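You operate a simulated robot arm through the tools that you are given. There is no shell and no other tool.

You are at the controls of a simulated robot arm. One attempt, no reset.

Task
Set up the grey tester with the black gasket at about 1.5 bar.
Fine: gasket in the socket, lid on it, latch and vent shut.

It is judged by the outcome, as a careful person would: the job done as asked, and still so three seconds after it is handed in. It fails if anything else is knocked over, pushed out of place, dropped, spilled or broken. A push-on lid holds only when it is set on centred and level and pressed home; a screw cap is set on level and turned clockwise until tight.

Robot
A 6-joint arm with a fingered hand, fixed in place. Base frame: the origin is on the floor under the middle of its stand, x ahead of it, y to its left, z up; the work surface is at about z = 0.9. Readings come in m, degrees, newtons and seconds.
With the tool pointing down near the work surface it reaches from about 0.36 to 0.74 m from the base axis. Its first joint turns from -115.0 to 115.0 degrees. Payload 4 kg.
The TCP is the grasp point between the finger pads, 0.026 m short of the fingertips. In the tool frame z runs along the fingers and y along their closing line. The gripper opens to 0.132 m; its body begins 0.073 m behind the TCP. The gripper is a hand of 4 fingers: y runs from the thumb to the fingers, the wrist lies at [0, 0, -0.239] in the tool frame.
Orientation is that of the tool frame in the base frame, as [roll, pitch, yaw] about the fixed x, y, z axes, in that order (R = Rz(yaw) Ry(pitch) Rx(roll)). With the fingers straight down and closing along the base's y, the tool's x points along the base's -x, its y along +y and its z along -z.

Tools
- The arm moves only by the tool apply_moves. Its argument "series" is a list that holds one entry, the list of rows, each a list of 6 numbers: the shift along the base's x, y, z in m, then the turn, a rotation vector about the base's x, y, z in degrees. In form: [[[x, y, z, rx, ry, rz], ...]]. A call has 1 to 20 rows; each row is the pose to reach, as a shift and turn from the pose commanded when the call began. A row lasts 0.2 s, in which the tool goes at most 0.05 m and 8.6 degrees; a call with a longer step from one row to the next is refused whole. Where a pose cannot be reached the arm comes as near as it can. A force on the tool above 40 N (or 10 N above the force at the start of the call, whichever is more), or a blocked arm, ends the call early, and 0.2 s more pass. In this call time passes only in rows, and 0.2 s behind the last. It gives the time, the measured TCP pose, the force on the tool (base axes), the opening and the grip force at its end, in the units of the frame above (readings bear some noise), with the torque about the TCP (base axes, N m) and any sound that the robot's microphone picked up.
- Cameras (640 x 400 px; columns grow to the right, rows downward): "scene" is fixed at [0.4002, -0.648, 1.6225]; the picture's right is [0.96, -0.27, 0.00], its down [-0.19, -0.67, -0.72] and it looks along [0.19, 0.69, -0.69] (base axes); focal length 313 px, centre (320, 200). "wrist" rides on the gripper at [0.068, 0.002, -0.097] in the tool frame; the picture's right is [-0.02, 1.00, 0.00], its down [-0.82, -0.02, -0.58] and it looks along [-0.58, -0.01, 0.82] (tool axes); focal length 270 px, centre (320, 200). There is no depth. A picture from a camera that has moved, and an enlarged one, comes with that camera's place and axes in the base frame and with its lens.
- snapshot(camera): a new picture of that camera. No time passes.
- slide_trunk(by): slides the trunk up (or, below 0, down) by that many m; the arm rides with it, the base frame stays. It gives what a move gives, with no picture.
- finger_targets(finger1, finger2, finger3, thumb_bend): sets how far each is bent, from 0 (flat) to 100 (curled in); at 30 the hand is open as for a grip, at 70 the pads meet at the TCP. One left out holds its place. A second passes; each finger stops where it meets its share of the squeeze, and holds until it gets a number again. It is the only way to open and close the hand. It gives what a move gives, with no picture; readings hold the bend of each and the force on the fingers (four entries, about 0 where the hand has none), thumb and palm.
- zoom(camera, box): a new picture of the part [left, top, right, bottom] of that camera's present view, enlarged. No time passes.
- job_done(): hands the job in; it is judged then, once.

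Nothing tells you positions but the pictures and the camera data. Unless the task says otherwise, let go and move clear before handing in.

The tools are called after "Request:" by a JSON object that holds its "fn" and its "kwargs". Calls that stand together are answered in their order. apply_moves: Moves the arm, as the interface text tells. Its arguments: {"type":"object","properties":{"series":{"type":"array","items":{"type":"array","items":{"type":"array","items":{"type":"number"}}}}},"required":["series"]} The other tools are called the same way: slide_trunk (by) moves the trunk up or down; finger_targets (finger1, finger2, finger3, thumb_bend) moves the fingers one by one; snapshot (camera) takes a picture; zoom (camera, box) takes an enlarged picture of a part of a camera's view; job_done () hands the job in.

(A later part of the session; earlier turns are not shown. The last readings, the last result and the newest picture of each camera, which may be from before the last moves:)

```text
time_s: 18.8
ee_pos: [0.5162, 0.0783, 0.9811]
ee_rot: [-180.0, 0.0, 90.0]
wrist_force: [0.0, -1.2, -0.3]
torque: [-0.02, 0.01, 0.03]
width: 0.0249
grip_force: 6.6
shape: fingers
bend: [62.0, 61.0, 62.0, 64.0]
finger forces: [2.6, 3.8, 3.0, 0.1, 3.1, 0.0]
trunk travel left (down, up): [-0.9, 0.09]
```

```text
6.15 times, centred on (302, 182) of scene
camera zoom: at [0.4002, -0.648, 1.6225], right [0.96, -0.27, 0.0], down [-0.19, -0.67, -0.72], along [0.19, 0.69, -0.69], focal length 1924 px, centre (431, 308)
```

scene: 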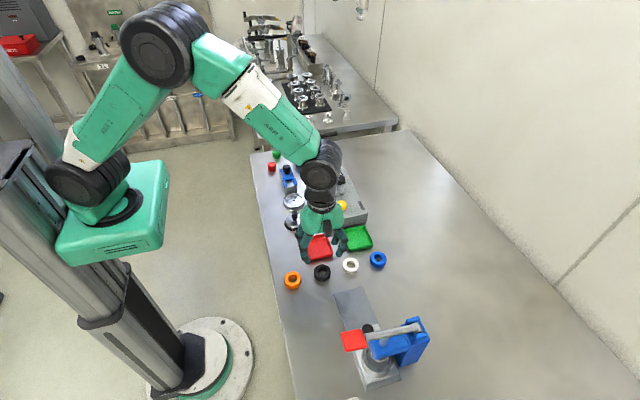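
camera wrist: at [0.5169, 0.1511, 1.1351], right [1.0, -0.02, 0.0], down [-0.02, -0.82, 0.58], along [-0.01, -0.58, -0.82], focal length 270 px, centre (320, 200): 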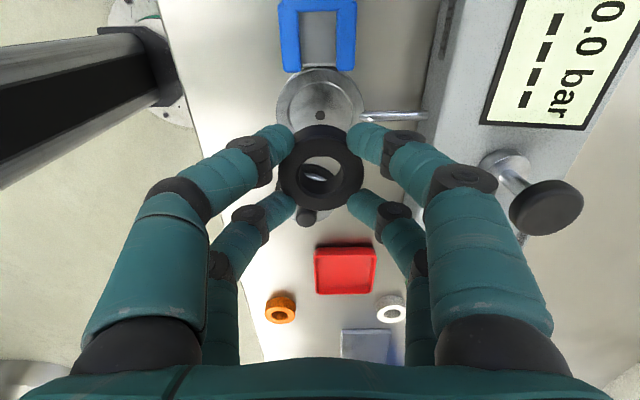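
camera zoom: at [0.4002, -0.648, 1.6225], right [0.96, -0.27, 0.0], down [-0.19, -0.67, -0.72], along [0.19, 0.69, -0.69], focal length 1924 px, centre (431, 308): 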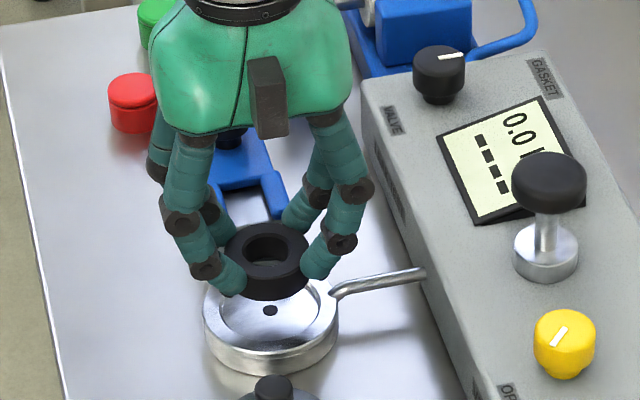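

The gasket and socket are aligned to within about 1 mm. I'll lower to just above the recess and look again.

Request:
{"fn": "apply_moves", "kwargs": {"series": [[[-0.0005, 0.001, -0.01, 0, 0, 0], [-0.0005, 0.001, -0.018, 0, 0, 0], [-0.0005, 0.001, -0.025, 0, 0, 0]]]}}

Request:
{"fn": "zoom", "kwargs": {"camera": "wrist", "box": [230, 50, 410, 230]}}

Request:
{"fn": "zoom", "kwargs": {"camera": "scene", "box": [270, 170, 334, 215]}}

```text
time_s: 19.6
ee_pos: [0.5138, 0.0796, 0.9557]
ee_rot: [179.9, 0.0, 90.0]
wrist_force: [0.1, -0.2, 0.3]
torque: [0.0, 0.05, 0.02]
width: 0.0251
grip_force: 6.1
shape: fingers
bend: [62.0, 61.0, 62.0, 64.0]
finger forces: [2.6, 3.8, 3.1, 0.1, 3.1, 0.1]
trunk travel left (down, up): [-0.9, 0.09]
```

```text
2.22 times, centred on (320, 140) of wrist
camera zoom: at [0.5154, 0.1479, 1.054], right [1.0, -0.02, 0.0], down [-0.02, -0.82, 0.58], along [-0.01, -0.58, -0.82], focal length 601 px, centre (320, 333)
```

zoom: 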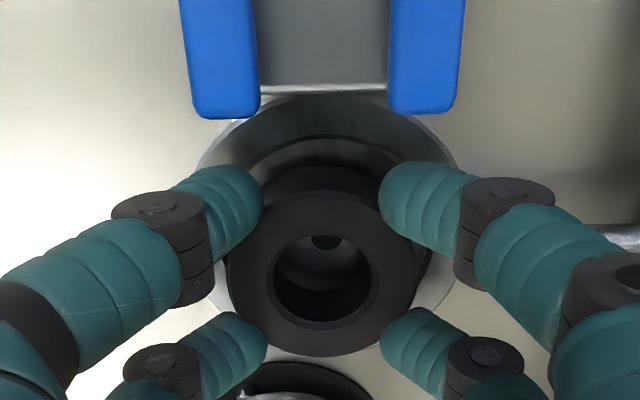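

```text
8.89 times, centred on (302, 192) of scene
camera zoom: at [0.4002, -0.648, 1.6225], right [0.96, -0.27, 0.0], down [-0.19, -0.67, -0.72], along [0.19, 0.69, -0.69], focal length 2779 px, centre (480, 267)
```

zoom: 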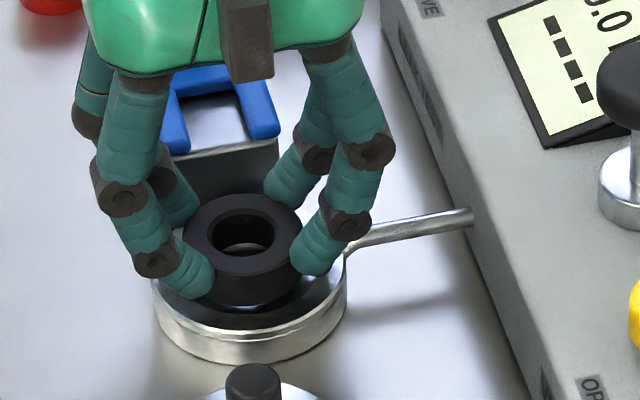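

The socket's centre hole shows through the gasket almost centred. I'll go down in small steps until it touches the floor of the recess.

Request:
{"fn": "apply_moves", "kwargs": {"series": [[[0.0005, -0.0005, -0.0015, 0, 0, 0], [0.0005, -0.0005, -0.003, 0, 0, 0]]]}}

Request:
{"fn": "zoom", "kwargs": {"camera": "wrist", "box": [260, 100, 380, 220]}}

Request:
{"fn": "zoom", "kwargs": {"camera": "scene", "box": [270, 170, 334, 215]}}

```text
time_s: 20.2
ee_pos: [0.5148, 0.079, 0.9526]
ee_rot: [180.0, 0.0, 90.0]
wrist_force: [0.4, 1.0, -0.2]
torque: [0.02, 0.04, 0.0]
width: 0.0248
grip_force: 6.1
shape: fingers
bend: [62.0, 61.0, 62.0, 64.0]
finger forces: [2.6, 3.8, 3.0, 0.1, 3.1, 0.0]
trunk travel left (down, up): [-0.9, 0.09]
```

```text
3.33 times, centred on (320, 160) of wrist
camera zoom: at [0.5161, 0.1469, 1.0509], right [1.0, -0.02, 0.0], down [-0.02, -0.82, 0.58], along [-0.01, -0.58, -0.82], focal length 901 px, centre (320, 333)
```

zoom: 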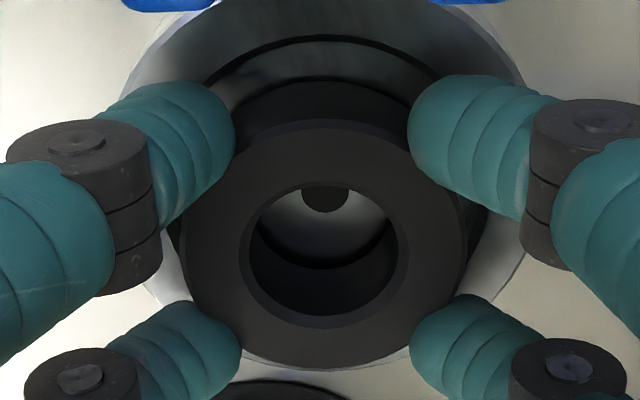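

```text
8.89 times, centred on (302, 192) of scene
camera zoom: at [0.4002, -0.648, 1.6225], right [0.96, -0.27, 0.0], down [-0.19, -0.67, -0.72], along [0.19, 0.69, -0.69], focal length 2779 px, centre (480, 267)
```

zoom: 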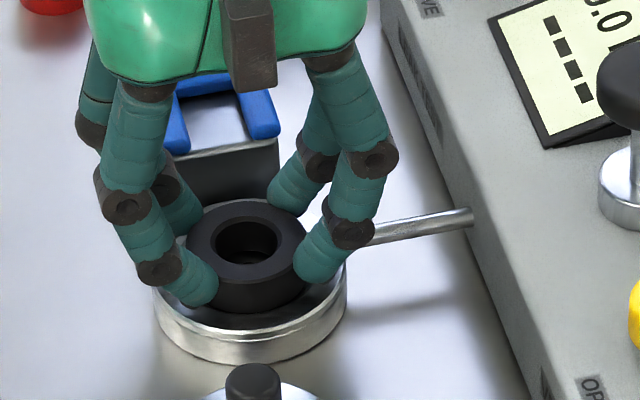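

Request:
{"fn": "apply_moves", "kwargs": {"series": [[[0, 0, -0.001, 0, 0, 0], [0, 0, -0.002, 0, 0, 0], [0, 0, -0.003, 0, 0, 0]]]}}

Request:
{"fn": "zoom", "kwargs": {"camera": "wrist", "box": [260, 100, 380, 220]}}

Request:
{"fn": "zoom", "kwargs": {"camera": "scene", "box": [270, 170, 334, 215]}}

```text
time_s: 21.0
ee_pos: [0.5133, 0.0786, 0.9512]
ee_rot: [180.0, 0.0, 90.0]
wrist_force: [0.1, 0.4, 1.6]
torque: [-0.02, -0.02, 0.04]
width: 0.0247
grip_force: 6.9
shape: fingers
bend: [62.0, 61.0, 62.0, 64.0]
finger forces: [2.7, 4.0, 3.2, 0.0, 3.2, 0.0]
trunk travel left (down, up): [-0.9, 0.09]
```

```text
3.33 times, centred on (320, 160) of wrist
camera zoom: at [0.5157, 0.1472, 1.0486], right [1.0, -0.02, 0.0], down [-0.02, -0.82, 0.58], along [-0.01, -0.58, -0.82], focal length 901 px, centre (320, 333)
```

zoom: 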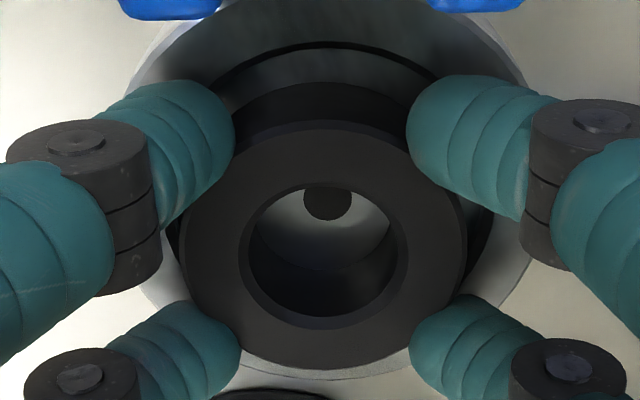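

```text
8.89 times, centred on (302, 192) of scene
camera zoom: at [0.4002, -0.648, 1.6225], right [0.96, -0.27, 0.0], down [-0.19, -0.67, -0.72], along [0.19, 0.69, -0.69], focal length 2779 px, centre (480, 267)
```

zoom: 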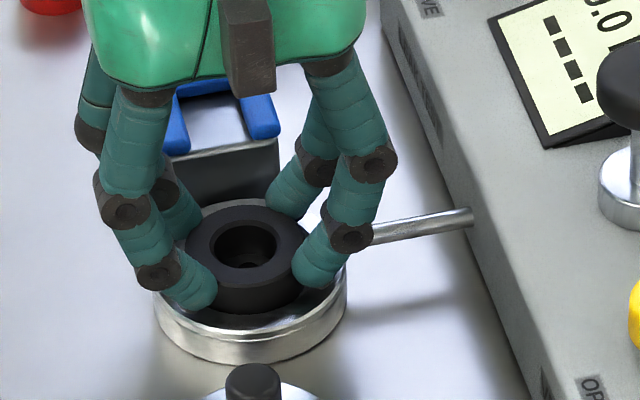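

The gasket is just touching the floor of the recess. I'll press 1 mm more to seat it, then open the fingers.

Request:
{"fn": "apply_moves", "kwargs": {"series": [[[0, 0, -0.0012, 0, 0, 0]]]}}

Request:
{"fn": "finger_targets", "kwargs": {"finger1": 56, "finger2": 56, "finger3": 56, "thumb_bend": 56}}

Request:
{"fn": "zoom", "kwargs": {"camera": "wrist", "box": [260, 100, 380, 220]}}

Request:
{"fn": "zoom", "kwargs": {"camera": "scene", "box": [270, 170, 334, 215]}}

```text
time_s: 21.4
ee_pos: [0.5137, 0.0785, 0.9505]
ee_rot: [179.9, -0.1, 90.0]
wrist_force: [-0.7, 0.9, 7.8]
torque: [0.0, -0.04, -0.02]
width: 0.0245
grip_force: 8.1
shape: fingers
bend: [63.0, 62.0, 62.0, 64.0]
finger forces: [3.3, 4.6, 3.8, 0.0, 3.9, 0.0]
trunk travel left (down, up): [-0.9, 0.09]
```

```text
time_s: 22.4
ee_pos: [0.5137, 0.0794, 0.9503]
ee_rot: [179.8, -0.1, 89.9]
wrist_force: [0.6, 0.9, 10.4]
torque: [-0.02, -0.13, 0.09]
width: 0.0431
grip_force: 4.8
shape: fingers
bend: [58.0, 58.0, 58.0, 56.0]
finger forces: [3.6, 3.6, 2.9, 0.1, 0.0, 0.0]
trunk travel left (down, up): [-0.9, 0.09]
```

```text
3.33 times, centred on (320, 160) of wrist
camera zoom: at [0.5152, 0.147, 1.0475], right [1.0, -0.02, 0.0], down [-0.02, -0.82, 0.58], along [-0.01, -0.58, -0.82], focal length 901 px, centre (320, 333)
```

zoom: 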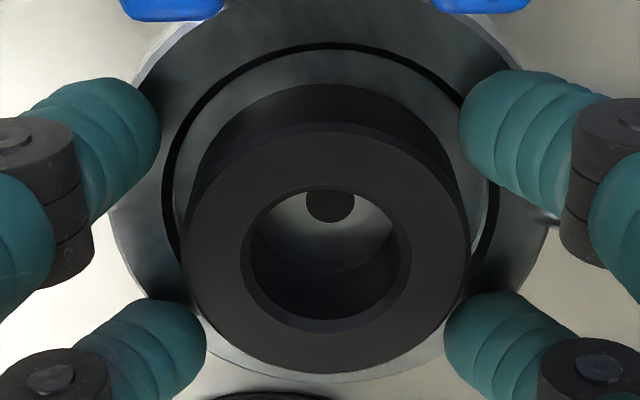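

```text
8.89 times, centred on (302, 192) of scene
camera zoom: at [0.4002, -0.648, 1.6225], right [0.96, -0.27, 0.0], down [-0.19, -0.67, -0.72], along [0.19, 0.69, -0.69], focal length 2779 px, centre (480, 267)
```

zoom: 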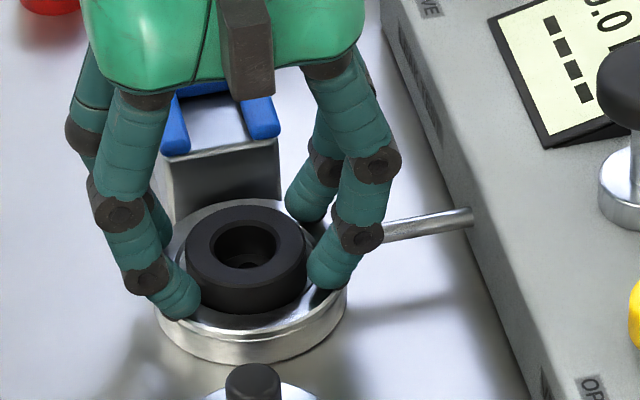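

The gasket is released inside the recess, and the fingertips are resting on the rim. I'll lift straight up and check it.

Request:
{"fn": "apply_moves", "kwargs": {"series": [[[0, 0, 0.008, 0, 0, 0], [0, 0, 0.025, 0, 0, 0], [0, 0, 0.05, 0, 0, 0], [0, 0, 0.08, 0, 0, 0], [0, 0, 0.1, 0, 0, 0]]]}}

Request:
{"fn": "zoom", "kwargs": {"camera": "wrist", "box": [230, 50, 410, 170]}}

Request:
{"fn": "snapshot", "kwargs": {"camera": "wrist"}}

Request:
{"fn": "zoom", "kwargs": {"camera": "scene", "box": [270, 170, 334, 230]}}

```text
time_s: 23.6
ee_pos: [0.5147, 0.0795, 1.0487]
ee_rot: [-180.0, 0.0, 89.9]
wrist_force: [-0.4, 0.0, 1.5]
torque: [0.01, 0.05, 0.01]
width: 0.0454
grip_force: 0.0
shape: fingers
bend: [56.0, 56.0, 56.0, 56.0]
finger forces: [0.0, 0.0, 0.0, 0.0, 0.0, 0.0]
trunk travel left (down, up): [-0.9, 0.09]
```

```text
3.33 times, centred on (320, 110) of wrist
camera zoom: at [0.517, 0.1484, 1.1471], right [1.0, -0.02, 0.0], down [-0.02, -0.82, 0.58], along [-0.01, -0.58, -0.82], focal length 901 px, centre (320, 500)
```

zoom: 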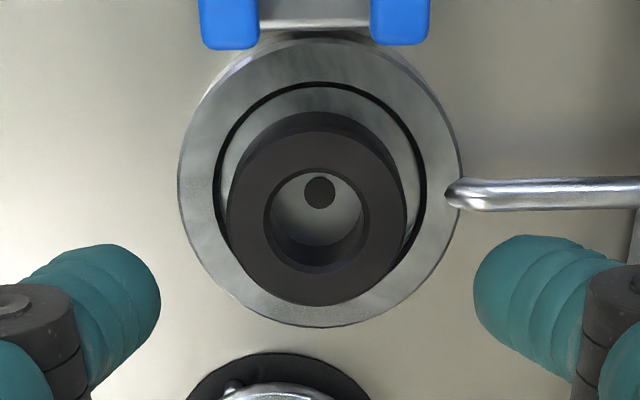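

```text
taken
camera wrist: at [0.517, 0.1484, 1.1471], right [1.0, -0.02, 0.0], down [-0.02, -0.82, 0.58], along [-0.01, -0.58, -0.82], focal length 270 px, centre (320, 200)
```

wrist: 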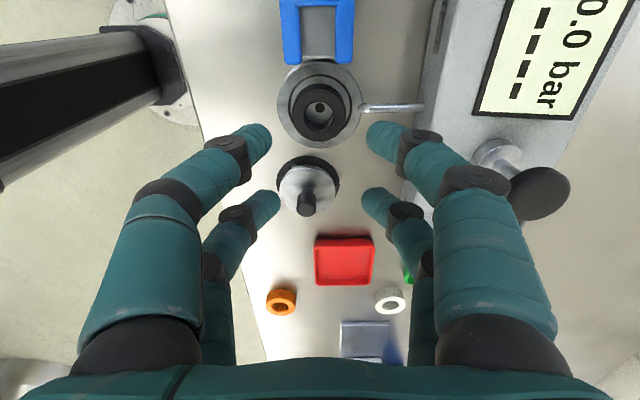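

```text
6.67 times, centred on (302, 200) of scene
camera zoom: at [0.4002, -0.648, 1.6225], right [0.96, -0.27, 0.0], down [-0.19, -0.67, -0.72], along [0.19, 0.69, -0.69], focal length 2084 px, centre (440, 200)
```

zoom: 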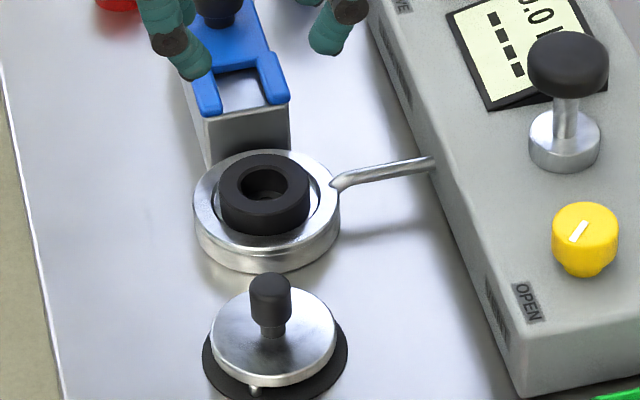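

The gasket sits in the recess, the socket centre is about (0.515, 0.079), and the latch fork lines up with it in x. Next is the lid, so I'll measure its knob from here.

Request:
{"fn": "zoom", "kwargs": {"camera": "wrist", "box": [260, 145, 360, 220]}}

Request:
{"fn": "zoom", "kwargs": {"camera": "scene", "box": [280, 205, 312, 235]}}

```text
5.33 times, centred on (310, 182) of wrist
camera zoom: at [0.517, 0.1484, 1.1471], right [1.0, -0.02, 0.0], down [-0.02, -0.82, 0.58], along [-0.01, -0.58, -0.82], focal length 1442 px, centre (373, 293)
```

zoom: 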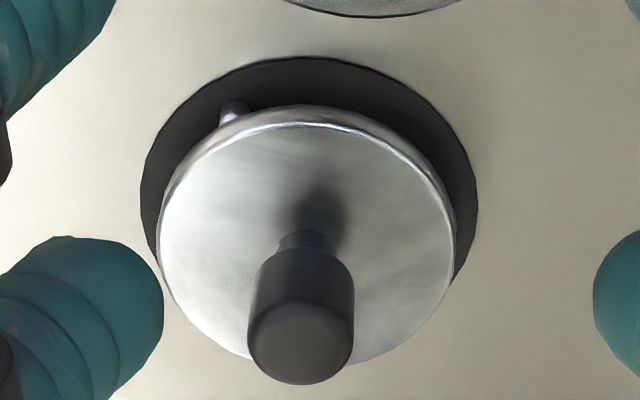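

```text
13.33 times, centred on (296, 220) of scene
camera zoom: at [0.4002, -0.648, 1.6225], right [0.96, -0.27, 0.0], down [-0.19, -0.67, -0.72], along [0.19, 0.69, -0.69], focal length 4168 px, centre (640, -67)
```

zoom: 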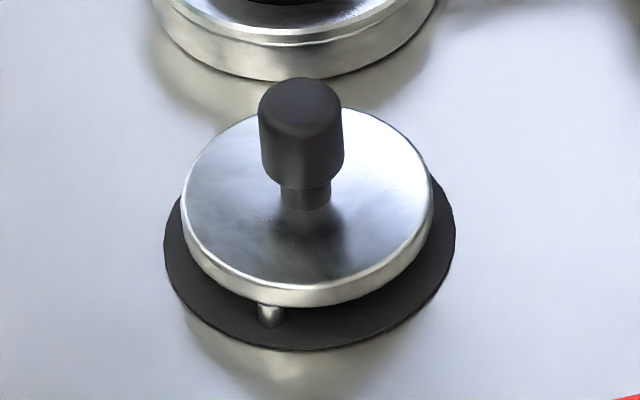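

The lid's knob is at about (0.5003, -0.0045), with its cap from roughly z = 0.928 to 0.944. I'll use the thumb and finger1 for it and open the other pair out of the way, then move above it.

Request:
{"fn": "finger_targets", "kwargs": {"finger1": 55, "finger2": 45, "finger3": 45, "thumb_bend": 55}}

Request:
{"fn": "apply_moves", "kwargs": {"series": [[[-0.003, -0.025, 0, 0, 0, 0], [-0.007, -0.052, 0, 0, 0, 0], [-0.011, -0.08, -0.005, 0, 0, 0], [-0.0142, -0.1038, -0.018, 0, 0, 0], [-0.0142, -0.1038, -0.04, 0, 0, 0]]]}}

Request:
{"fn": "snapshot", "kwargs": {"camera": "wrist"}}

Request:
{"fn": "zoom", "kwargs": {"camera": "scene", "box": [250, 170, 346, 245]}}

```text
time_s: 24.6
ee_pos: [0.5153, 0.0803, 1.0492]
ee_rot: [-179.9, 0.0, 90.0]
wrist_force: [-0.1, 0.0, 0.1]
torque: [0.05, 0.01, 0.04]
width: 0.0484
grip_force: 0.1
shape: fingers
bend: [55.0, 45.0, 45.0, 55.0]
finger forces: [0.0, 0.0, 0.0, 0.0, 0.0, 0.0]
trunk travel left (down, up): [-0.9, 0.09]
```

```text
time_s: 25.8
ee_pos: [0.5007, -0.0231, 1.0102]
ee_rot: [180.0, 0.0, 90.1]
wrist_force: [0.3, 0.5, 0.4]
torque: [0.01, 0.03, -0.01]
width: 0.0485
grip_force: 0.1
shape: fingers
bend: [55.0, 45.0, 45.0, 55.0]
finger forces: [0.1, 0.0, 0.0, 0.1, 0.0, 0.0]
trunk travel left (down, up): [-0.9, 0.09]
```

```text
taken
camera wrist: at [0.5027, 0.0441, 1.1065], right [1.0, -0.02, 0.0], down [-0.02, -0.82, 0.58], along [-0.01, -0.58, -0.82], focal length 270 px, centre (320, 200)
```

wrist: 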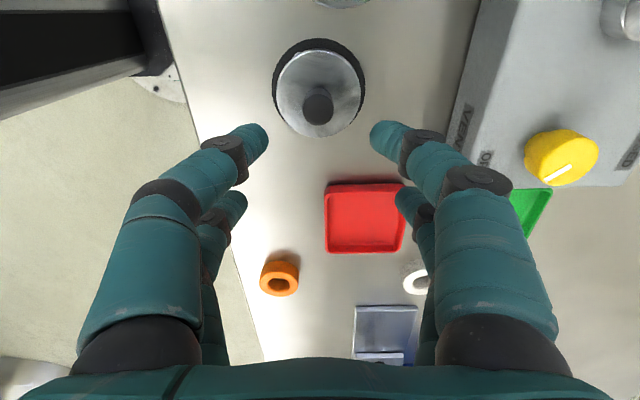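

```text
5.33 times, centred on (298, 208) of scene
camera zoom: at [0.4002, -0.648, 1.6225], right [0.96, -0.27, 0.0], down [-0.19, -0.67, -0.72], along [0.19, 0.69, -0.69], focal length 1667 px, centre (437, 160)
```

zoom: 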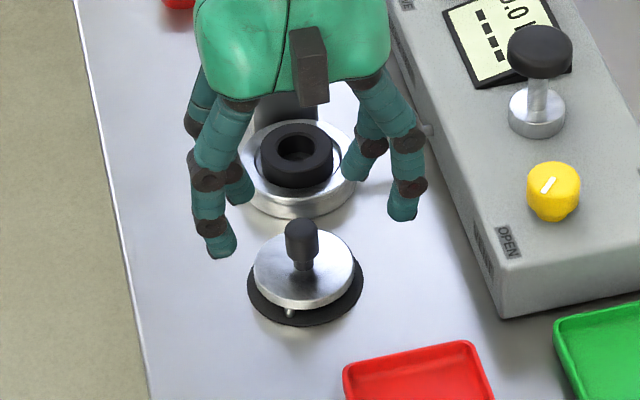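

The knob lies on the thumb–finger1 line. I'll descend to grip height.

Request:
{"fn": "apply_moves", "kwargs": {"series": [[[0, 0, -0.02, 0, 0, 0], [0, 0, -0.035, 0, 0, 0], [0, 0, -0.045, 0, 0, 0], [0, 0, -0.0525, 0, 0, 0]]]}}

Request:
{"fn": "snapshot", "kwargs": {"camera": "wrist"}}

Request:
{"fn": "zoom", "kwargs": {"camera": "scene", "box": [262, 190, 326, 240]}}

```text
time_s: 26.8
ee_pos: [0.499, -0.0241, 0.957]
ee_rot: [179.9, 0.1, 90.0]
wrist_force: [0.2, 0.4, 0.0]
torque: [0.0, 0.0, 0.02]
width: 0.0486
grip_force: 0.1
shape: fingers
bend: [55.0, 45.0, 45.0, 55.0]
finger forces: [0.1, 0.0, 0.0, 0.0, 0.1, 0.0]
trunk travel left (down, up): [-0.9, 0.09]
```

```text
taken
camera wrist: at [0.5017, 0.0436, 1.0546], right [1.0, -0.02, 0.0], down [-0.02, -0.82, 0.58], along [-0.01, -0.58, -0.82], focal length 270 px, centre (320, 200)
```

wrist: 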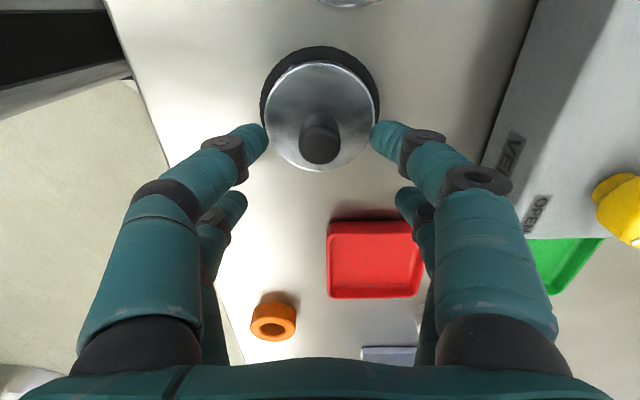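

```text
8.00 times, centred on (294, 215) of scene
camera zoom: at [0.4002, -0.648, 1.6225], right [0.96, -0.27, 0.0], down [-0.19, -0.67, -0.72], along [0.19, 0.69, -0.69], focal length 2501 px, centre (528, 80)
```

zoom: 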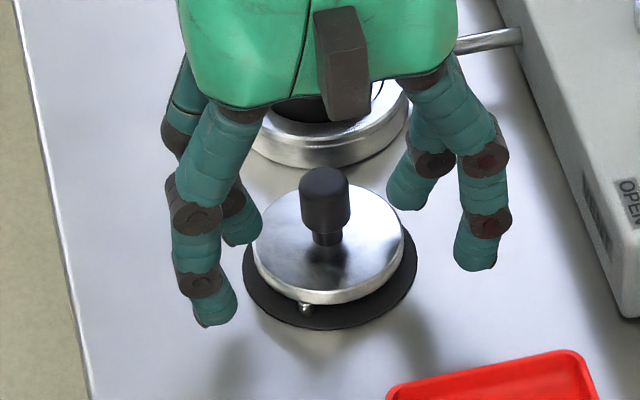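

Request:
{"fn": "apply_moves", "kwargs": {"series": [[[0.0005, -0.0015, 0, 0, 0, 0]]]}}

Request:
{"fn": "finger_targets", "kwargs": {"finger1": 62, "thumb_bend": 62}}

Request:
{"fn": "zoom", "kwargs": {"camera": "wrist", "box": [240, 70, 400, 190]}}

Request:
{"fn": "zoom", "kwargs": {"camera": "scene", "box": [262, 190, 326, 240]}}

```text
time_s: 27.2
ee_pos: [0.5004, -0.0261, 0.9591]
ee_rot: [-180.0, 0.0, 90.0]
wrist_force: [0.1, 0.1, 0.3]
torque: [-0.03, -0.02, 0.03]
width: 0.0484
grip_force: 0.0
shape: fingers
bend: [55.0, 45.0, 45.0, 55.0]
finger forces: [0.0, 0.0, 0.0, 0.1, 0.0, 0.0]
trunk travel left (down, up): [-0.9, 0.09]
```

```text
time_s: 28.2
ee_pos: [0.5013, -0.0261, 0.9573]
ee_rot: [-179.9, 0.0, 90.0]
wrist_force: [0.1, 0.2, -0.1]
torque: [0.0, -0.01, -0.01]
width: 0.0266
grip_force: 0.1
shape: fingers
bend: [62.0, 45.0, 45.0, 62.0]
finger forces: [0.0, 0.0, 0.0, 0.0, 0.0, 0.0]
trunk travel left (down, up): [-0.9, 0.09]
```

```text
3.33 times, centred on (320, 130) of wrist
camera zoom: at [0.5024, 0.0423, 1.0551], right [1.0, -0.02, 0.0], down [-0.02, -0.82, 0.58], along [-0.01, -0.58, -0.82], focal length 901 px, centre (320, 433)
```

zoom: 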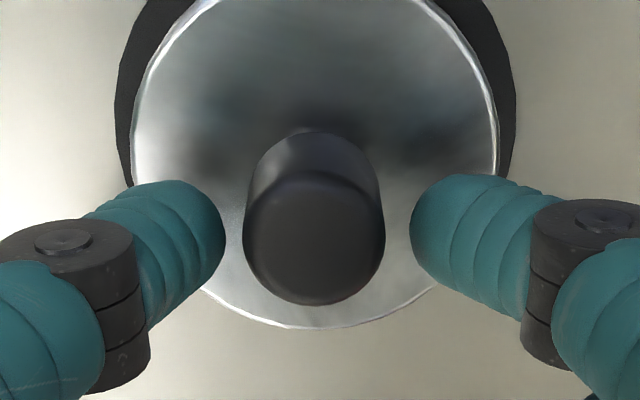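

```text
8.00 times, centred on (294, 215) of scene
camera zoom: at [0.4002, -0.648, 1.6225], right [0.96, -0.27, 0.0], down [-0.19, -0.67, -0.72], along [0.19, 0.69, -0.69], focal length 2501 px, centre (528, 80)
```

zoom: 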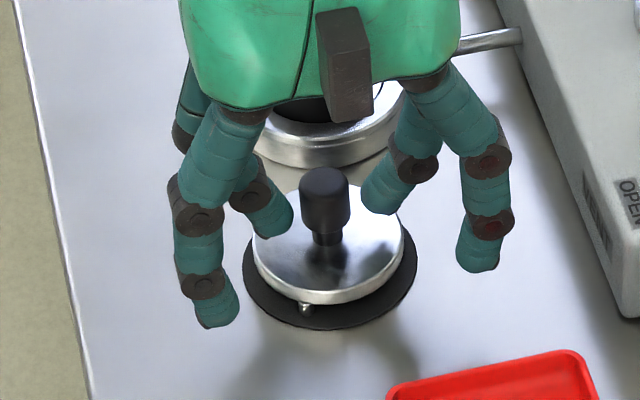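

Request:
{"fn": "finger_targets", "kwargs": {"finger1": 70, "thumb_bend": 70}}

Request:
{"fn": "zoom", "kwargs": {"camera": "wrist", "box": [240, 70, 400, 190]}}

Request:
{"fn": "zoom", "kwargs": {"camera": "scene", "box": [262, 190, 326, 240]}}

```text
time_s: 29.2
ee_pos: [0.5001, -0.0257, 0.9577]
ee_rot: [180.0, 0.0, 90.0]
wrist_force: [-1.0, 0.3, 0.0]
torque: [-0.02, -0.01, 0.0]
width: 0.0149
grip_force: 3.7
shape: fingers
bend: [65.0, 45.0, 45.0, 67.0]
finger forces: [3.7, 0.1, 0.1, 0.0, 4.5, 0.1]
trunk travel left (down, up): [-0.9, 0.09]
```

```text
3.33 times, centred on (320, 130) of wrist
camera zoom: at [0.5023, 0.0423, 1.0551], right [1.0, -0.02, 0.0], down [-0.02, -0.82, 0.58], along [-0.01, -0.58, -0.82], focal length 901 px, centre (320, 433)
```

zoom: 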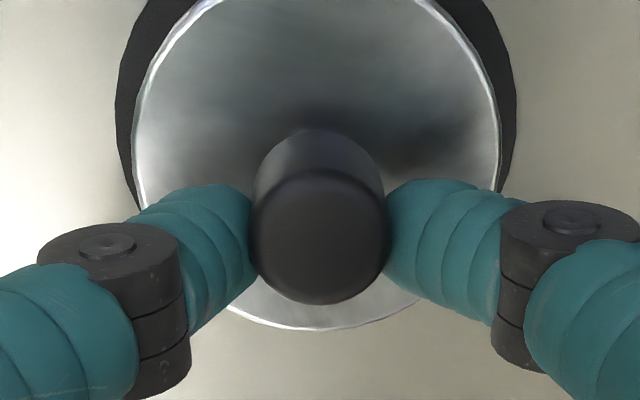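

```text
8.00 times, centred on (294, 215) of scene
camera zoom: at [0.4002, -0.648, 1.6225], right [0.96, -0.27, 0.0], down [-0.19, -0.67, -0.72], along [0.19, 0.69, -0.69], focal length 2501 px, centre (528, 80)
```

zoom: 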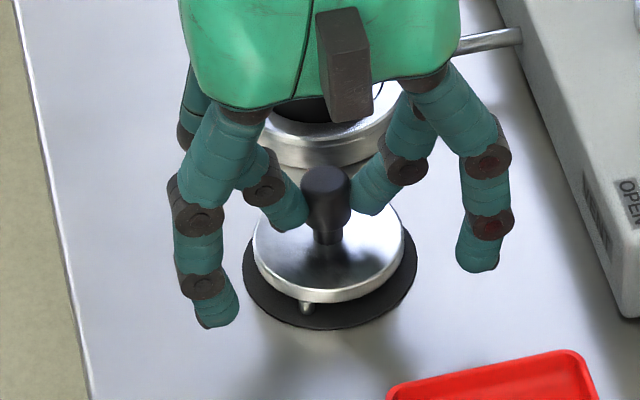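

The knob is gripped at about 4 N per digit. I'll lift the lid slowly and check how it hangs.

Request:
{"fn": "apply_moves", "kwargs": {"series": [[[0, 0, 0.004, 0, 0, 0], [0, 0, 0.008, 0, 0, 0], [0, 0, 0.014, 0, 0, 0], [0, 0, 0.02, 0, 0, 0]]]}}

Request:
{"fn": "zoom", "kwargs": {"camera": "wrist", "box": [240, 70, 400, 190]}}

Request:
{"fn": "zoom", "kwargs": {"camera": "scene", "box": [262, 180, 326, 230]}}

```text
time_s: 30.2
ee_pos: [0.4998, -0.0256, 0.9771]
ee_rot: [179.9, 0.0, 90.0]
wrist_force: [0.8, -0.3, -0.8]
torque: [-0.05, 0.0, -0.02]
width: 0.015
grip_force: 3.6
shape: fingers
bend: [65.0, 45.0, 45.0, 68.0]
finger forces: [4.0, 0.1, 0.1, 0.0, 4.0, 0.0]
trunk travel left (down, up): [-0.9, 0.09]
```

```text
3.33 times, centred on (320, 130) of wrist
camera zoom: at [0.5027, 0.0416, 1.0746], right [1.0, -0.02, 0.0], down [-0.02, -0.82, 0.58], along [-0.01, -0.58, -0.82], focal length 901 px, centre (320, 433)
```

zoom: 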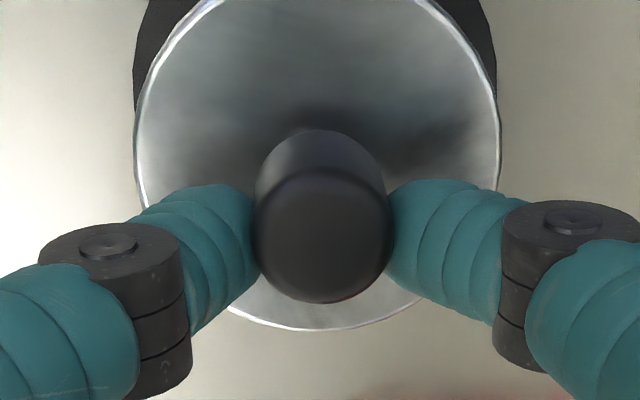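

```text
8.00 times, centred on (294, 205) of scene
camera zoom: at [0.4002, -0.648, 1.6225], right [0.96, -0.27, 0.0], down [-0.19, -0.67, -0.72], along [0.19, 0.69, -0.69], focal length 2501 px, centre (528, 160)
```

zoom: 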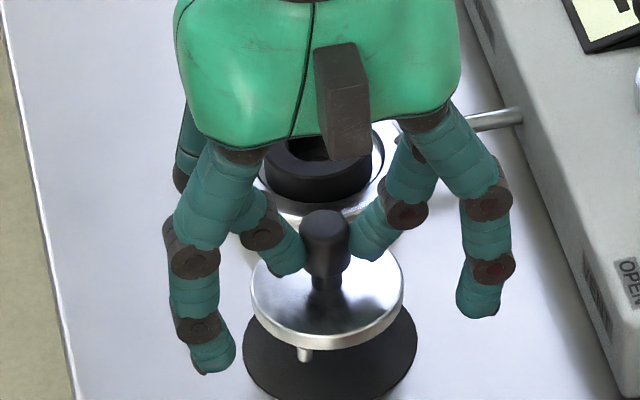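

Request:
{"fn": "zoom", "kwargs": {"camera": "scene", "box": [288, 202, 320, 232]}}

Request:
{"fn": "zoom", "kwargs": {"camera": "wrist", "box": [260, 60, 380, 160]}}

```text
13.33 times, centred on (304, 217) of scene
camera zoom: at [0.4002, -0.648, 1.6225], right [0.96, -0.27, 0.0], down [-0.19, -0.67, -0.72], along [0.19, 0.69, -0.69], focal length 4168 px, centre (533, -27)
```

zoom: 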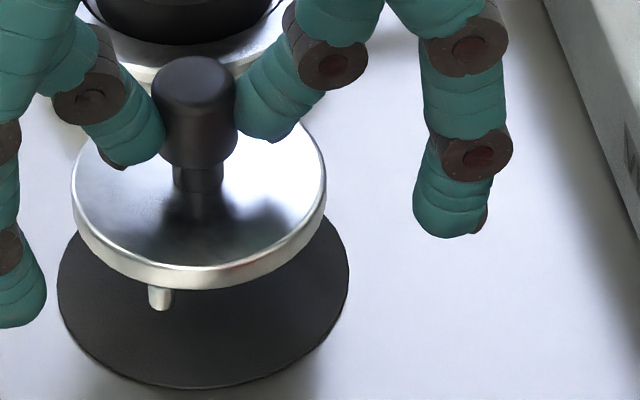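

```text
4.00 times, centred on (320, 110) of wrist
camera zoom: at [0.5027, 0.0416, 1.0746], right [1.0, -0.02, 0.0], down [-0.02, -0.82, 0.58], along [-0.01, -0.58, -0.82], focal length 1081 px, centre (320, 560)
```

zoom: 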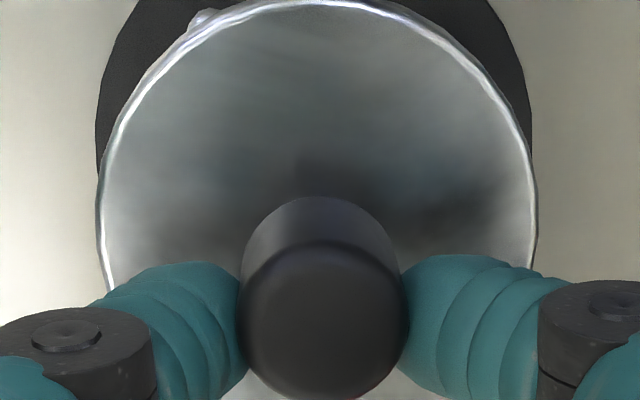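

Request:
{"fn": "zoom", "kwargs": {"camera": "scene", "box": [291, 204, 313, 226]}}

```text
16.00 times, centred on (302, 215) of scene
camera zoom: at [0.4002, -0.648, 1.6225], right [0.96, -0.27, 0.0], down [-0.19, -0.67, -0.72], along [0.19, 0.69, -0.69], focal length 5002 px, centre (608, -40)
```

zoom: 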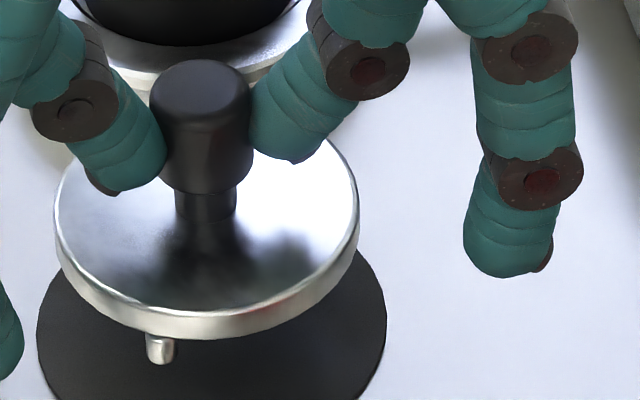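

The lid hangs nearly level, with its centre about 21 mm in +y from the TCP. I'll carry it above the socket and check the alignment.

Request:
{"fn": "apply_moves", "kwargs": {"series": [[[0, 0, 0.02, 0, 0, 0], [0, 0, 0.04, 0, 0, 0], [0.003, 0.02, 0.043, 0, 0, 0], [0.007, 0.042, 0.043, 0, 0, 0], [0.011, 0.065, 0.043, 0, 0, 0], [0.0138, 0.0833, 0.043, 0, 0, 0]]]}}

Request:
{"fn": "snapshot", "kwargs": {"camera": "wrist"}}

Request:
{"fn": "zoom", "kwargs": {"camera": "wrist", "box": [240, 0, 400, 120]}}

Request:
{"fn": "zoom", "kwargs": {"camera": "scene", "box": [272, 150, 328, 210]}}

```text
time_s: 31.6
ee_pos: [0.5129, 0.0574, 1.0197]
ee_rot: [180.0, 0.1, 89.9]
wrist_force: [-0.1, 0.6, -1.4]
torque: [-0.07, -0.03, -0.02]
width: 0.015
grip_force: 3.9
shape: fingers
bend: [65.0, 45.0, 45.0, 68.0]
finger forces: [4.1, 0.0, 0.0, 0.0, 4.0, 0.0]
trunk travel left (down, up): [-0.9, 0.09]
```

```text
taken
camera wrist: at [0.5161, 0.1253, 1.1176], right [1.0, -0.03, 0.0], down [-0.02, -0.82, 0.58], along [-0.01, -0.58, -0.82], focal length 270 px, centre (320, 200)
```

wrist: 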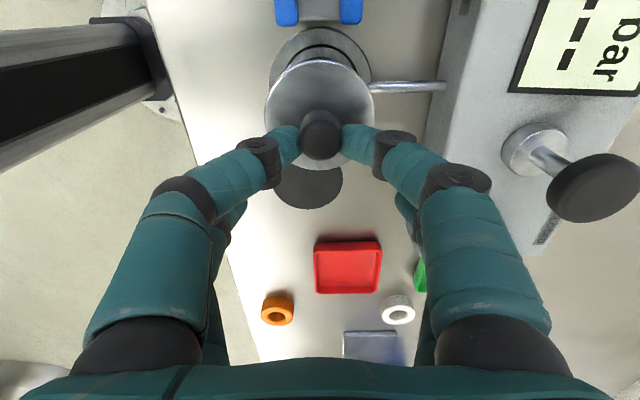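

```text
3.33 times, centred on (320, 60) of wrist
camera zoom: at [0.5161, 0.1253, 1.1176], right [1.0, -0.03, 0.0], down [-0.02, -0.82, 0.58], along [-0.01, -0.58, -0.82], focal length 901 px, centre (320, 667)
```

zoom: 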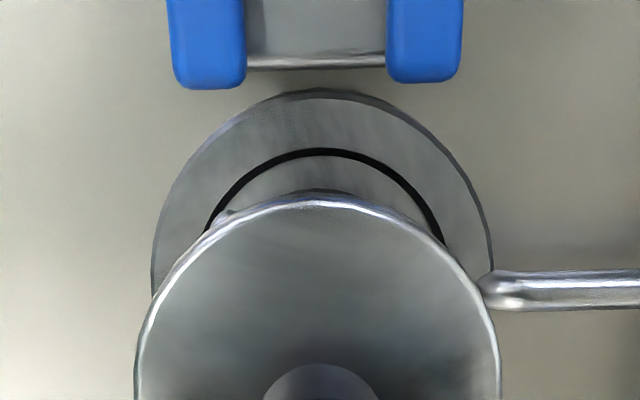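

```text
6.67 times, centred on (300, 180) of scene
camera zoom: at [0.4002, -0.648, 1.6225], right [0.96, -0.27, 0.0], down [-0.19, -0.67, -0.72], along [0.19, 0.69, -0.69], focal length 2084 px, centre (453, 333)
```

zoom: 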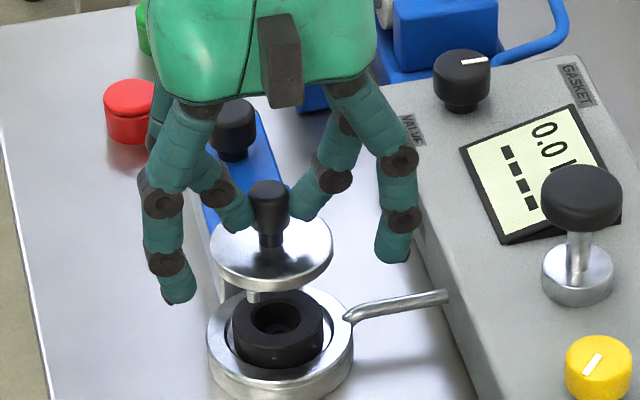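

Request:
{"fn": "zoom", "kwargs": {"camera": "scene", "box": [284, 172, 312, 212]}}

```text
10.00 times, centred on (298, 192) of scene
camera zoom: at [0.4002, -0.648, 1.6225], right [0.96, -0.27, 0.0], down [-0.19, -0.67, -0.72], along [0.19, 0.69, -0.69], focal length 3126 px, centre (540, 280)
```

zoom: 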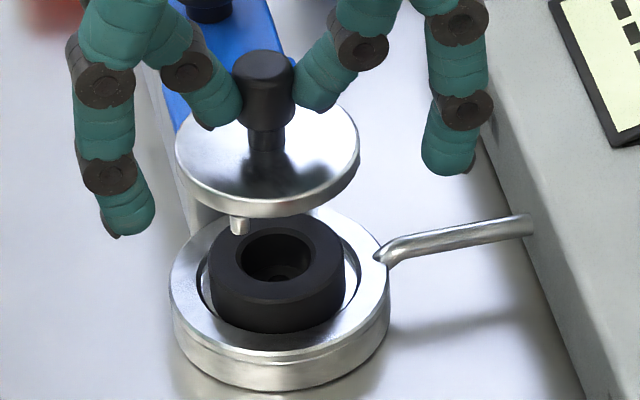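

The lid is aligned with the socket to within 1–2 mm. I'll apply a small correction and lower until the pins are just above the gasket, then check.

Request:
{"fn": "apply_moves", "kwargs": {"series": [[[0.0005, 0.001, -0.012, 0, 0, 0], [0.0005, 0.001, -0.022, 0, 0, 0], [0.0005, 0.001, -0.028, 0, 0, 0]]]}}

Request:
{"fn": "zoom", "kwargs": {"camera": "wrist", "box": [240, 20, 400, 140]}}

Request:
{"fn": "zoom", "kwargs": {"camera": "scene", "box": [282, 182, 314, 212]}}

```text
time_s: 32.4
ee_pos: [0.5136, 0.0579, 0.992]
ee_rot: [-179.9, 0.1, 90.0]
wrist_force: [-0.2, 0.6, -1.9]
torque: [-0.01, 0.02, 0.02]
width: 0.0149
grip_force: 4.7
shape: fingers
bend: [65.0, 45.0, 45.0, 68.0]
finger forces: [4.0, 0.0, 0.0, 0.0, 3.9, 0.1]
trunk travel left (down, up): [-0.9, 0.09]
```

```text
3.33 times, centred on (320, 80) of wrist
camera zoom: at [0.5164, 0.126, 1.0888], right [1.0, -0.02, 0.0], down [-0.02, -0.82, 0.58], along [-0.01, -0.58, -0.82], focal length 901 px, centre (320, 600)
```

zoom: 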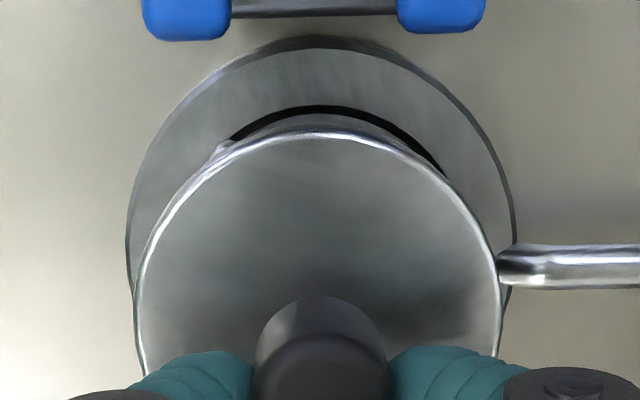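

```text
13.33 times, centred on (298, 197) of scene
camera zoom: at [0.4002, -0.648, 1.6225], right [0.96, -0.27, 0.0], down [-0.19, -0.67, -0.72], along [0.19, 0.69, -0.69], focal length 4168 px, centre (613, 240)
```

zoom: 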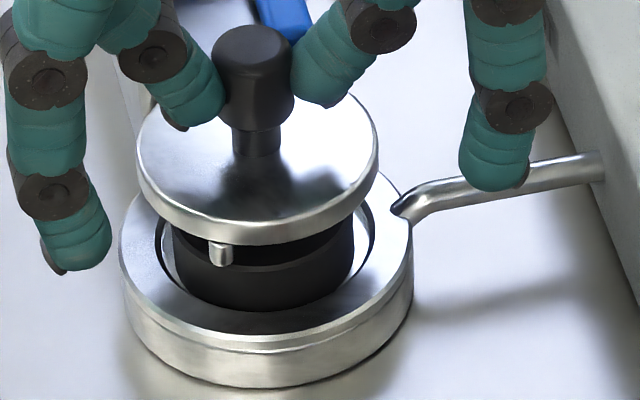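

Request:
{"fn": "apply_moves", "kwargs": {"series": [[[0, 0.0005, -0.003, 0, 0, 0], [0, 0.0005, -0.006, 0, 0, 0], [0, 0.0005, -0.009, 0, 0, 0]]]}}

Request:
{"fn": "zoom", "kwargs": {"camera": "wrist", "box": [240, 20, 400, 140]}}

Request:
{"fn": "zoom", "kwargs": {"camera": "scene", "box": [282, 182, 314, 212]}}

```text
time_s: 33.2
ee_pos: [0.5151, 0.0585, 0.9825]
ee_rot: [180.0, -0.1, 90.0]
wrist_force: [0.6, 0.7, -1.3]
torque: [-0.01, 0.02, -0.03]
width: 0.0149
grip_force: 4.1
shape: fingers
bend: [65.0, 45.0, 45.0, 68.0]
finger forces: [4.0, 0.0, 0.0, 0.0, 4.0, 0.1]
trunk travel left (down, up): [-0.9, 0.09]
```

```text
3.33 times, centred on (320, 80) of wrist
camera zoom: at [0.5169, 0.1275, 1.0796], right [1.0, -0.02, 0.0], down [-0.02, -0.82, 0.58], along [-0.01, -0.58, -0.82], focal length 901 px, centre (320, 600)
```

zoom: 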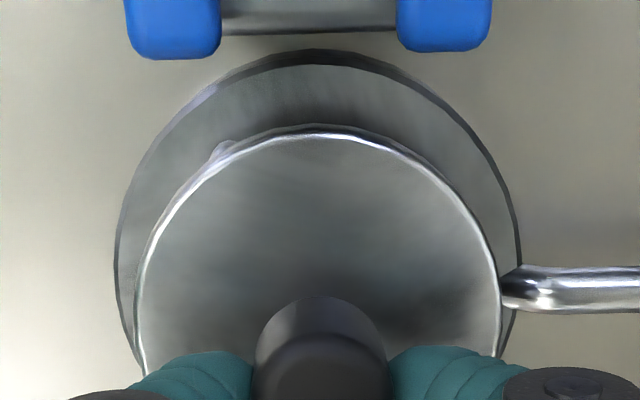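

```text
13.33 times, centred on (298, 197) of scene
camera zoom: at [0.4002, -0.648, 1.6225], right [0.96, -0.27, 0.0], down [-0.19, -0.67, -0.72], along [0.19, 0.69, -0.69], focal length 4168 px, centre (613, 240)
```

zoom: 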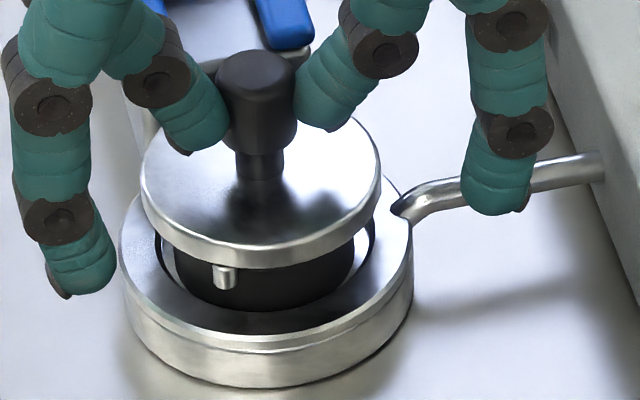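

The pins pass outside the gasket. I'll continue down gently until it makes contact.

Request:
{"fn": "apply_moves", "kwargs": {"series": [[[0, 0, -0.0015, 0, 0, 0], [0, 0, -0.003, 0, 0, 0]]]}}

Request:
{"fn": "zoom", "kwargs": {"camera": "scene", "box": [282, 182, 314, 212]}}

Request:
{"fn": "apply_moves", "kwargs": {"series": [[[0, 0, -0.001, 0, 0, 0], [0, 0, -0.002, 0, 0, 0]]]}}

Request:
{"fn": "zoom", "kwargs": {"camera": "scene", "box": [282, 182, 314, 212]}}

```text
time_s: 33.8
ee_pos: [0.5154, 0.0599, 0.9808]
ee_rot: [-179.9, 0.0, 90.0]
wrist_force: [0.3, 0.1, -1.1]
torque: [-0.01, -0.03, 0.01]
width: 0.0149
grip_force: 3.9
shape: fingers
bend: [65.0, 45.0, 45.0, 68.0]
finger forces: [4.0, 0.1, 0.0, 0.0, 3.9, 0.0]
trunk travel left (down, up): [-0.9, 0.09]
```

```text
13.33 times, centred on (298, 197) of scene
camera zoom: at [0.4002, -0.648, 1.6225], right [0.96, -0.27, 0.0], down [-0.19, -0.67, -0.72], along [0.19, 0.69, -0.69], focal length 4168 px, centre (613, 240)
```

zoom: 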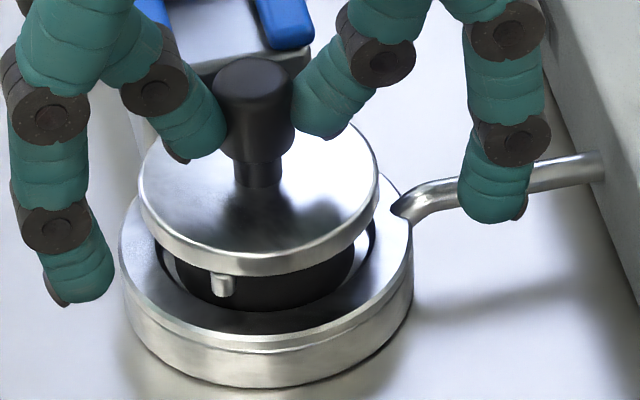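

```text
time_s: 34.4
ee_pos: [0.5141, 0.0595, 0.9779]
ee_rot: [-179.9, -0.1, 89.9]
wrist_force: [-0.7, -0.8, 4.1]
torque: [0.07, 0.03, 0.02]
width: 0.0146
grip_force: 5.0
shape: fingers
bend: [66.0, 45.0, 45.0, 68.0]
finger forces: [4.6, 0.0, 0.0, 0.1, 5.3, 0.0]
trunk travel left (down, up): [-0.9, 0.09]
```

```text
13.33 times, centred on (298, 197) of scene
camera zoom: at [0.4002, -0.648, 1.6225], right [0.96, -0.27, 0.0], down [-0.19, -0.67, -0.72], along [0.19, 0.69, -0.69], focal length 4168 px, centre (613, 240)
```

zoom: 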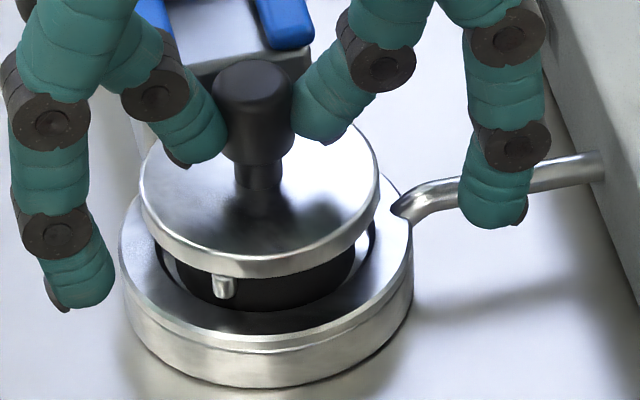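

The lid is resting on the gasket. I'll press slightly and release the knob.

Request:
{"fn": "apply_moves", "kwargs": {"series": [[[0, 0, -0.001, 0, 0, 0]]]}}

Request:
{"fn": "finger_targets", "kwargs": {"finger1": 60, "thumb_bend": 60}}

Request:
{"fn": "zoom", "kwargs": {"camera": "scene", "box": [282, 182, 314, 212]}}

Request:
{"fn": "zoom", "kwargs": {"camera": "wrist", "box": [240, 30, 400, 190]}}

```text
time_s: 34.8
ee_pos: [0.5134, 0.0599, 0.9775]
ee_rot: [179.9, 0.0, 90.0]
wrist_force: [-0.9, -0.1, 6.2]
torque: [0.14, -0.02, 0.01]
width: 0.0145
grip_force: 5.4
shape: fingers
bend: [66.0, 45.0, 45.0, 68.0]
finger forces: [5.1, 0.0, 0.0, 0.2, 5.6, 0.1]
trunk travel left (down, up): [-0.9, 0.09]
```

```text
time_s: 35.8
ee_pos: [0.5137, 0.0588, 0.9773]
ee_rot: [-179.9, 0.0, 90.1]
wrist_force: [0.0, 0.0, 0.2]
torque: [0.03, 0.03, -0.03]
width: 0.032
grip_force: 0.0
shape: fingers
bend: [60.0, 45.0, 45.0, 60.0]
finger forces: [0.0, 0.1, 0.1, 0.1, 0.0, 0.0]
trunk travel left (down, up): [-0.9, 0.09]
```

```text
13.33 times, centred on (298, 197) of scene
camera zoom: at [0.4002, -0.648, 1.6225], right [0.96, -0.27, 0.0], down [-0.19, -0.67, -0.72], along [0.19, 0.69, -0.69], focal length 4168 px, centre (613, 240)
```

zoom: 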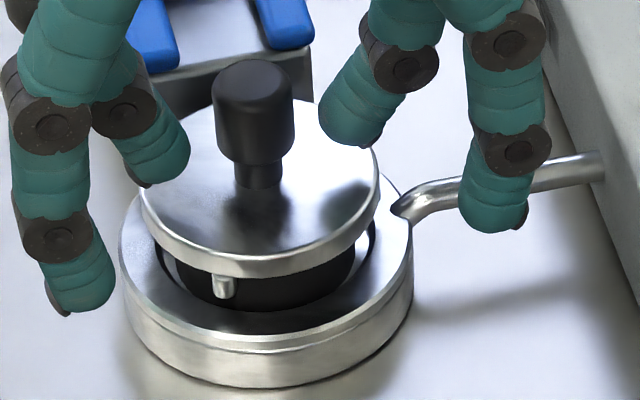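

```text
2.50 times, centred on (320, 110) of wrist
camera zoom: at [0.5162, 0.1272, 1.0745], right [1.0, -0.02, 0.0], down [-0.02, -0.82, 0.58], along [-0.01, -0.58, -0.82], focal length 676 px, centre (320, 425)
```

zoom: 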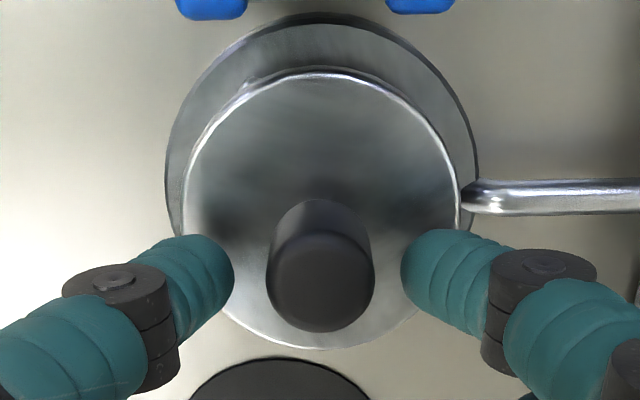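

The lid stays put after release. I'll lift clear and check that it is level and centred.

Request:
{"fn": "apply_moves", "kwargs": {"series": [[[0, 0, 0.012, 0, 0, 0], [0, 0, 0.03, 0, 0, 0], [0, 0, 0.055, 0, 0, 0], [0, 0, 0.08, 0, 0, 0]]]}}

Request:
{"fn": "zoom", "kwargs": {"camera": "scene", "box": [275, 160, 323, 215]}}

Request:
{"fn": "zoom", "kwargs": {"camera": "wrist", "box": [240, 0, 400, 160]}}

Request:
{"fn": "snapshot", "kwargs": {"camera": "wrist"}}

```text
time_s: 36.8
ee_pos: [0.5151, 0.0587, 1.0574]
ee_rot: [179.9, 0.0, 90.0]
wrist_force: [-0.1, 1.1, -0.3]
torque: [-0.01, 0.03, 0.0]
width: 0.032
grip_force: 0.1
shape: fingers
bend: [60.0, 45.0, 45.0, 60.0]
finger forces: [0.0, 0.1, 0.0, 0.0, 0.0, 0.0]
trunk travel left (down, up): [-0.9, 0.09]
```

```text
7.27 times, centred on (299, 188) of scene
camera zoom: at [0.4002, -0.648, 1.6225], right [0.96, -0.27, 0.0], down [-0.19, -0.67, -0.72], along [0.19, 0.69, -0.69], focal length 2274 px, centre (473, 291)
```

zoom: 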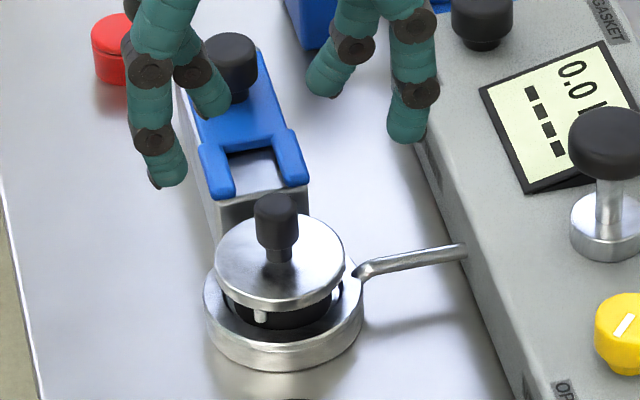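

```text
2.50 times, centred on (320, 80) of wrist
camera zoom: at [0.5175, 0.127, 1.1543], right [1.0, -0.02, 0.0], down [-0.02, -0.82, 0.58], along [-0.01, -0.58, -0.82], focal length 676 px, centre (320, 500)
```

zoom: 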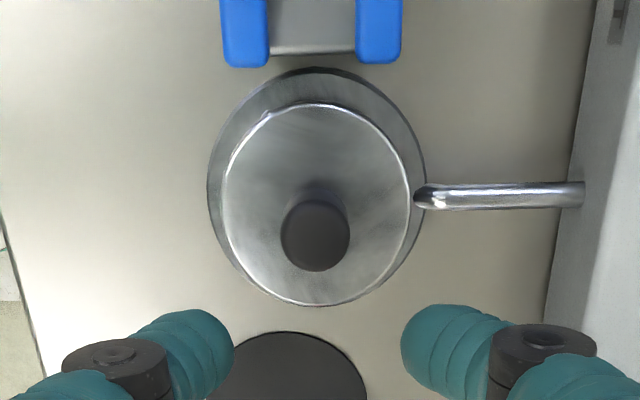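

```text
taken
camera wrist: at [0.5175, 0.127, 1.1543], right [1.0, -0.02, 0.0], down [-0.02, -0.82, 0.58], along [-0.01, -0.58, -0.82], focal length 270 px, centre (320, 200)
```

wrist: 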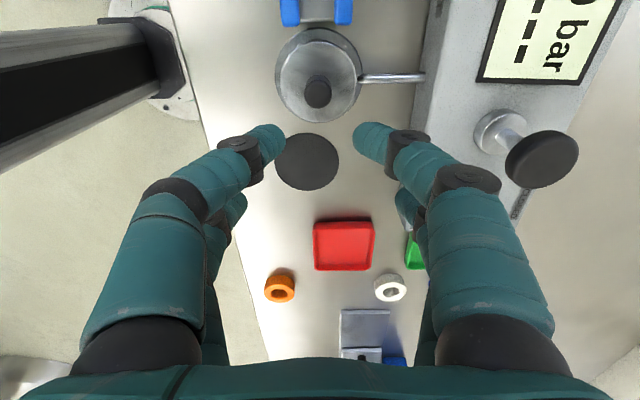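

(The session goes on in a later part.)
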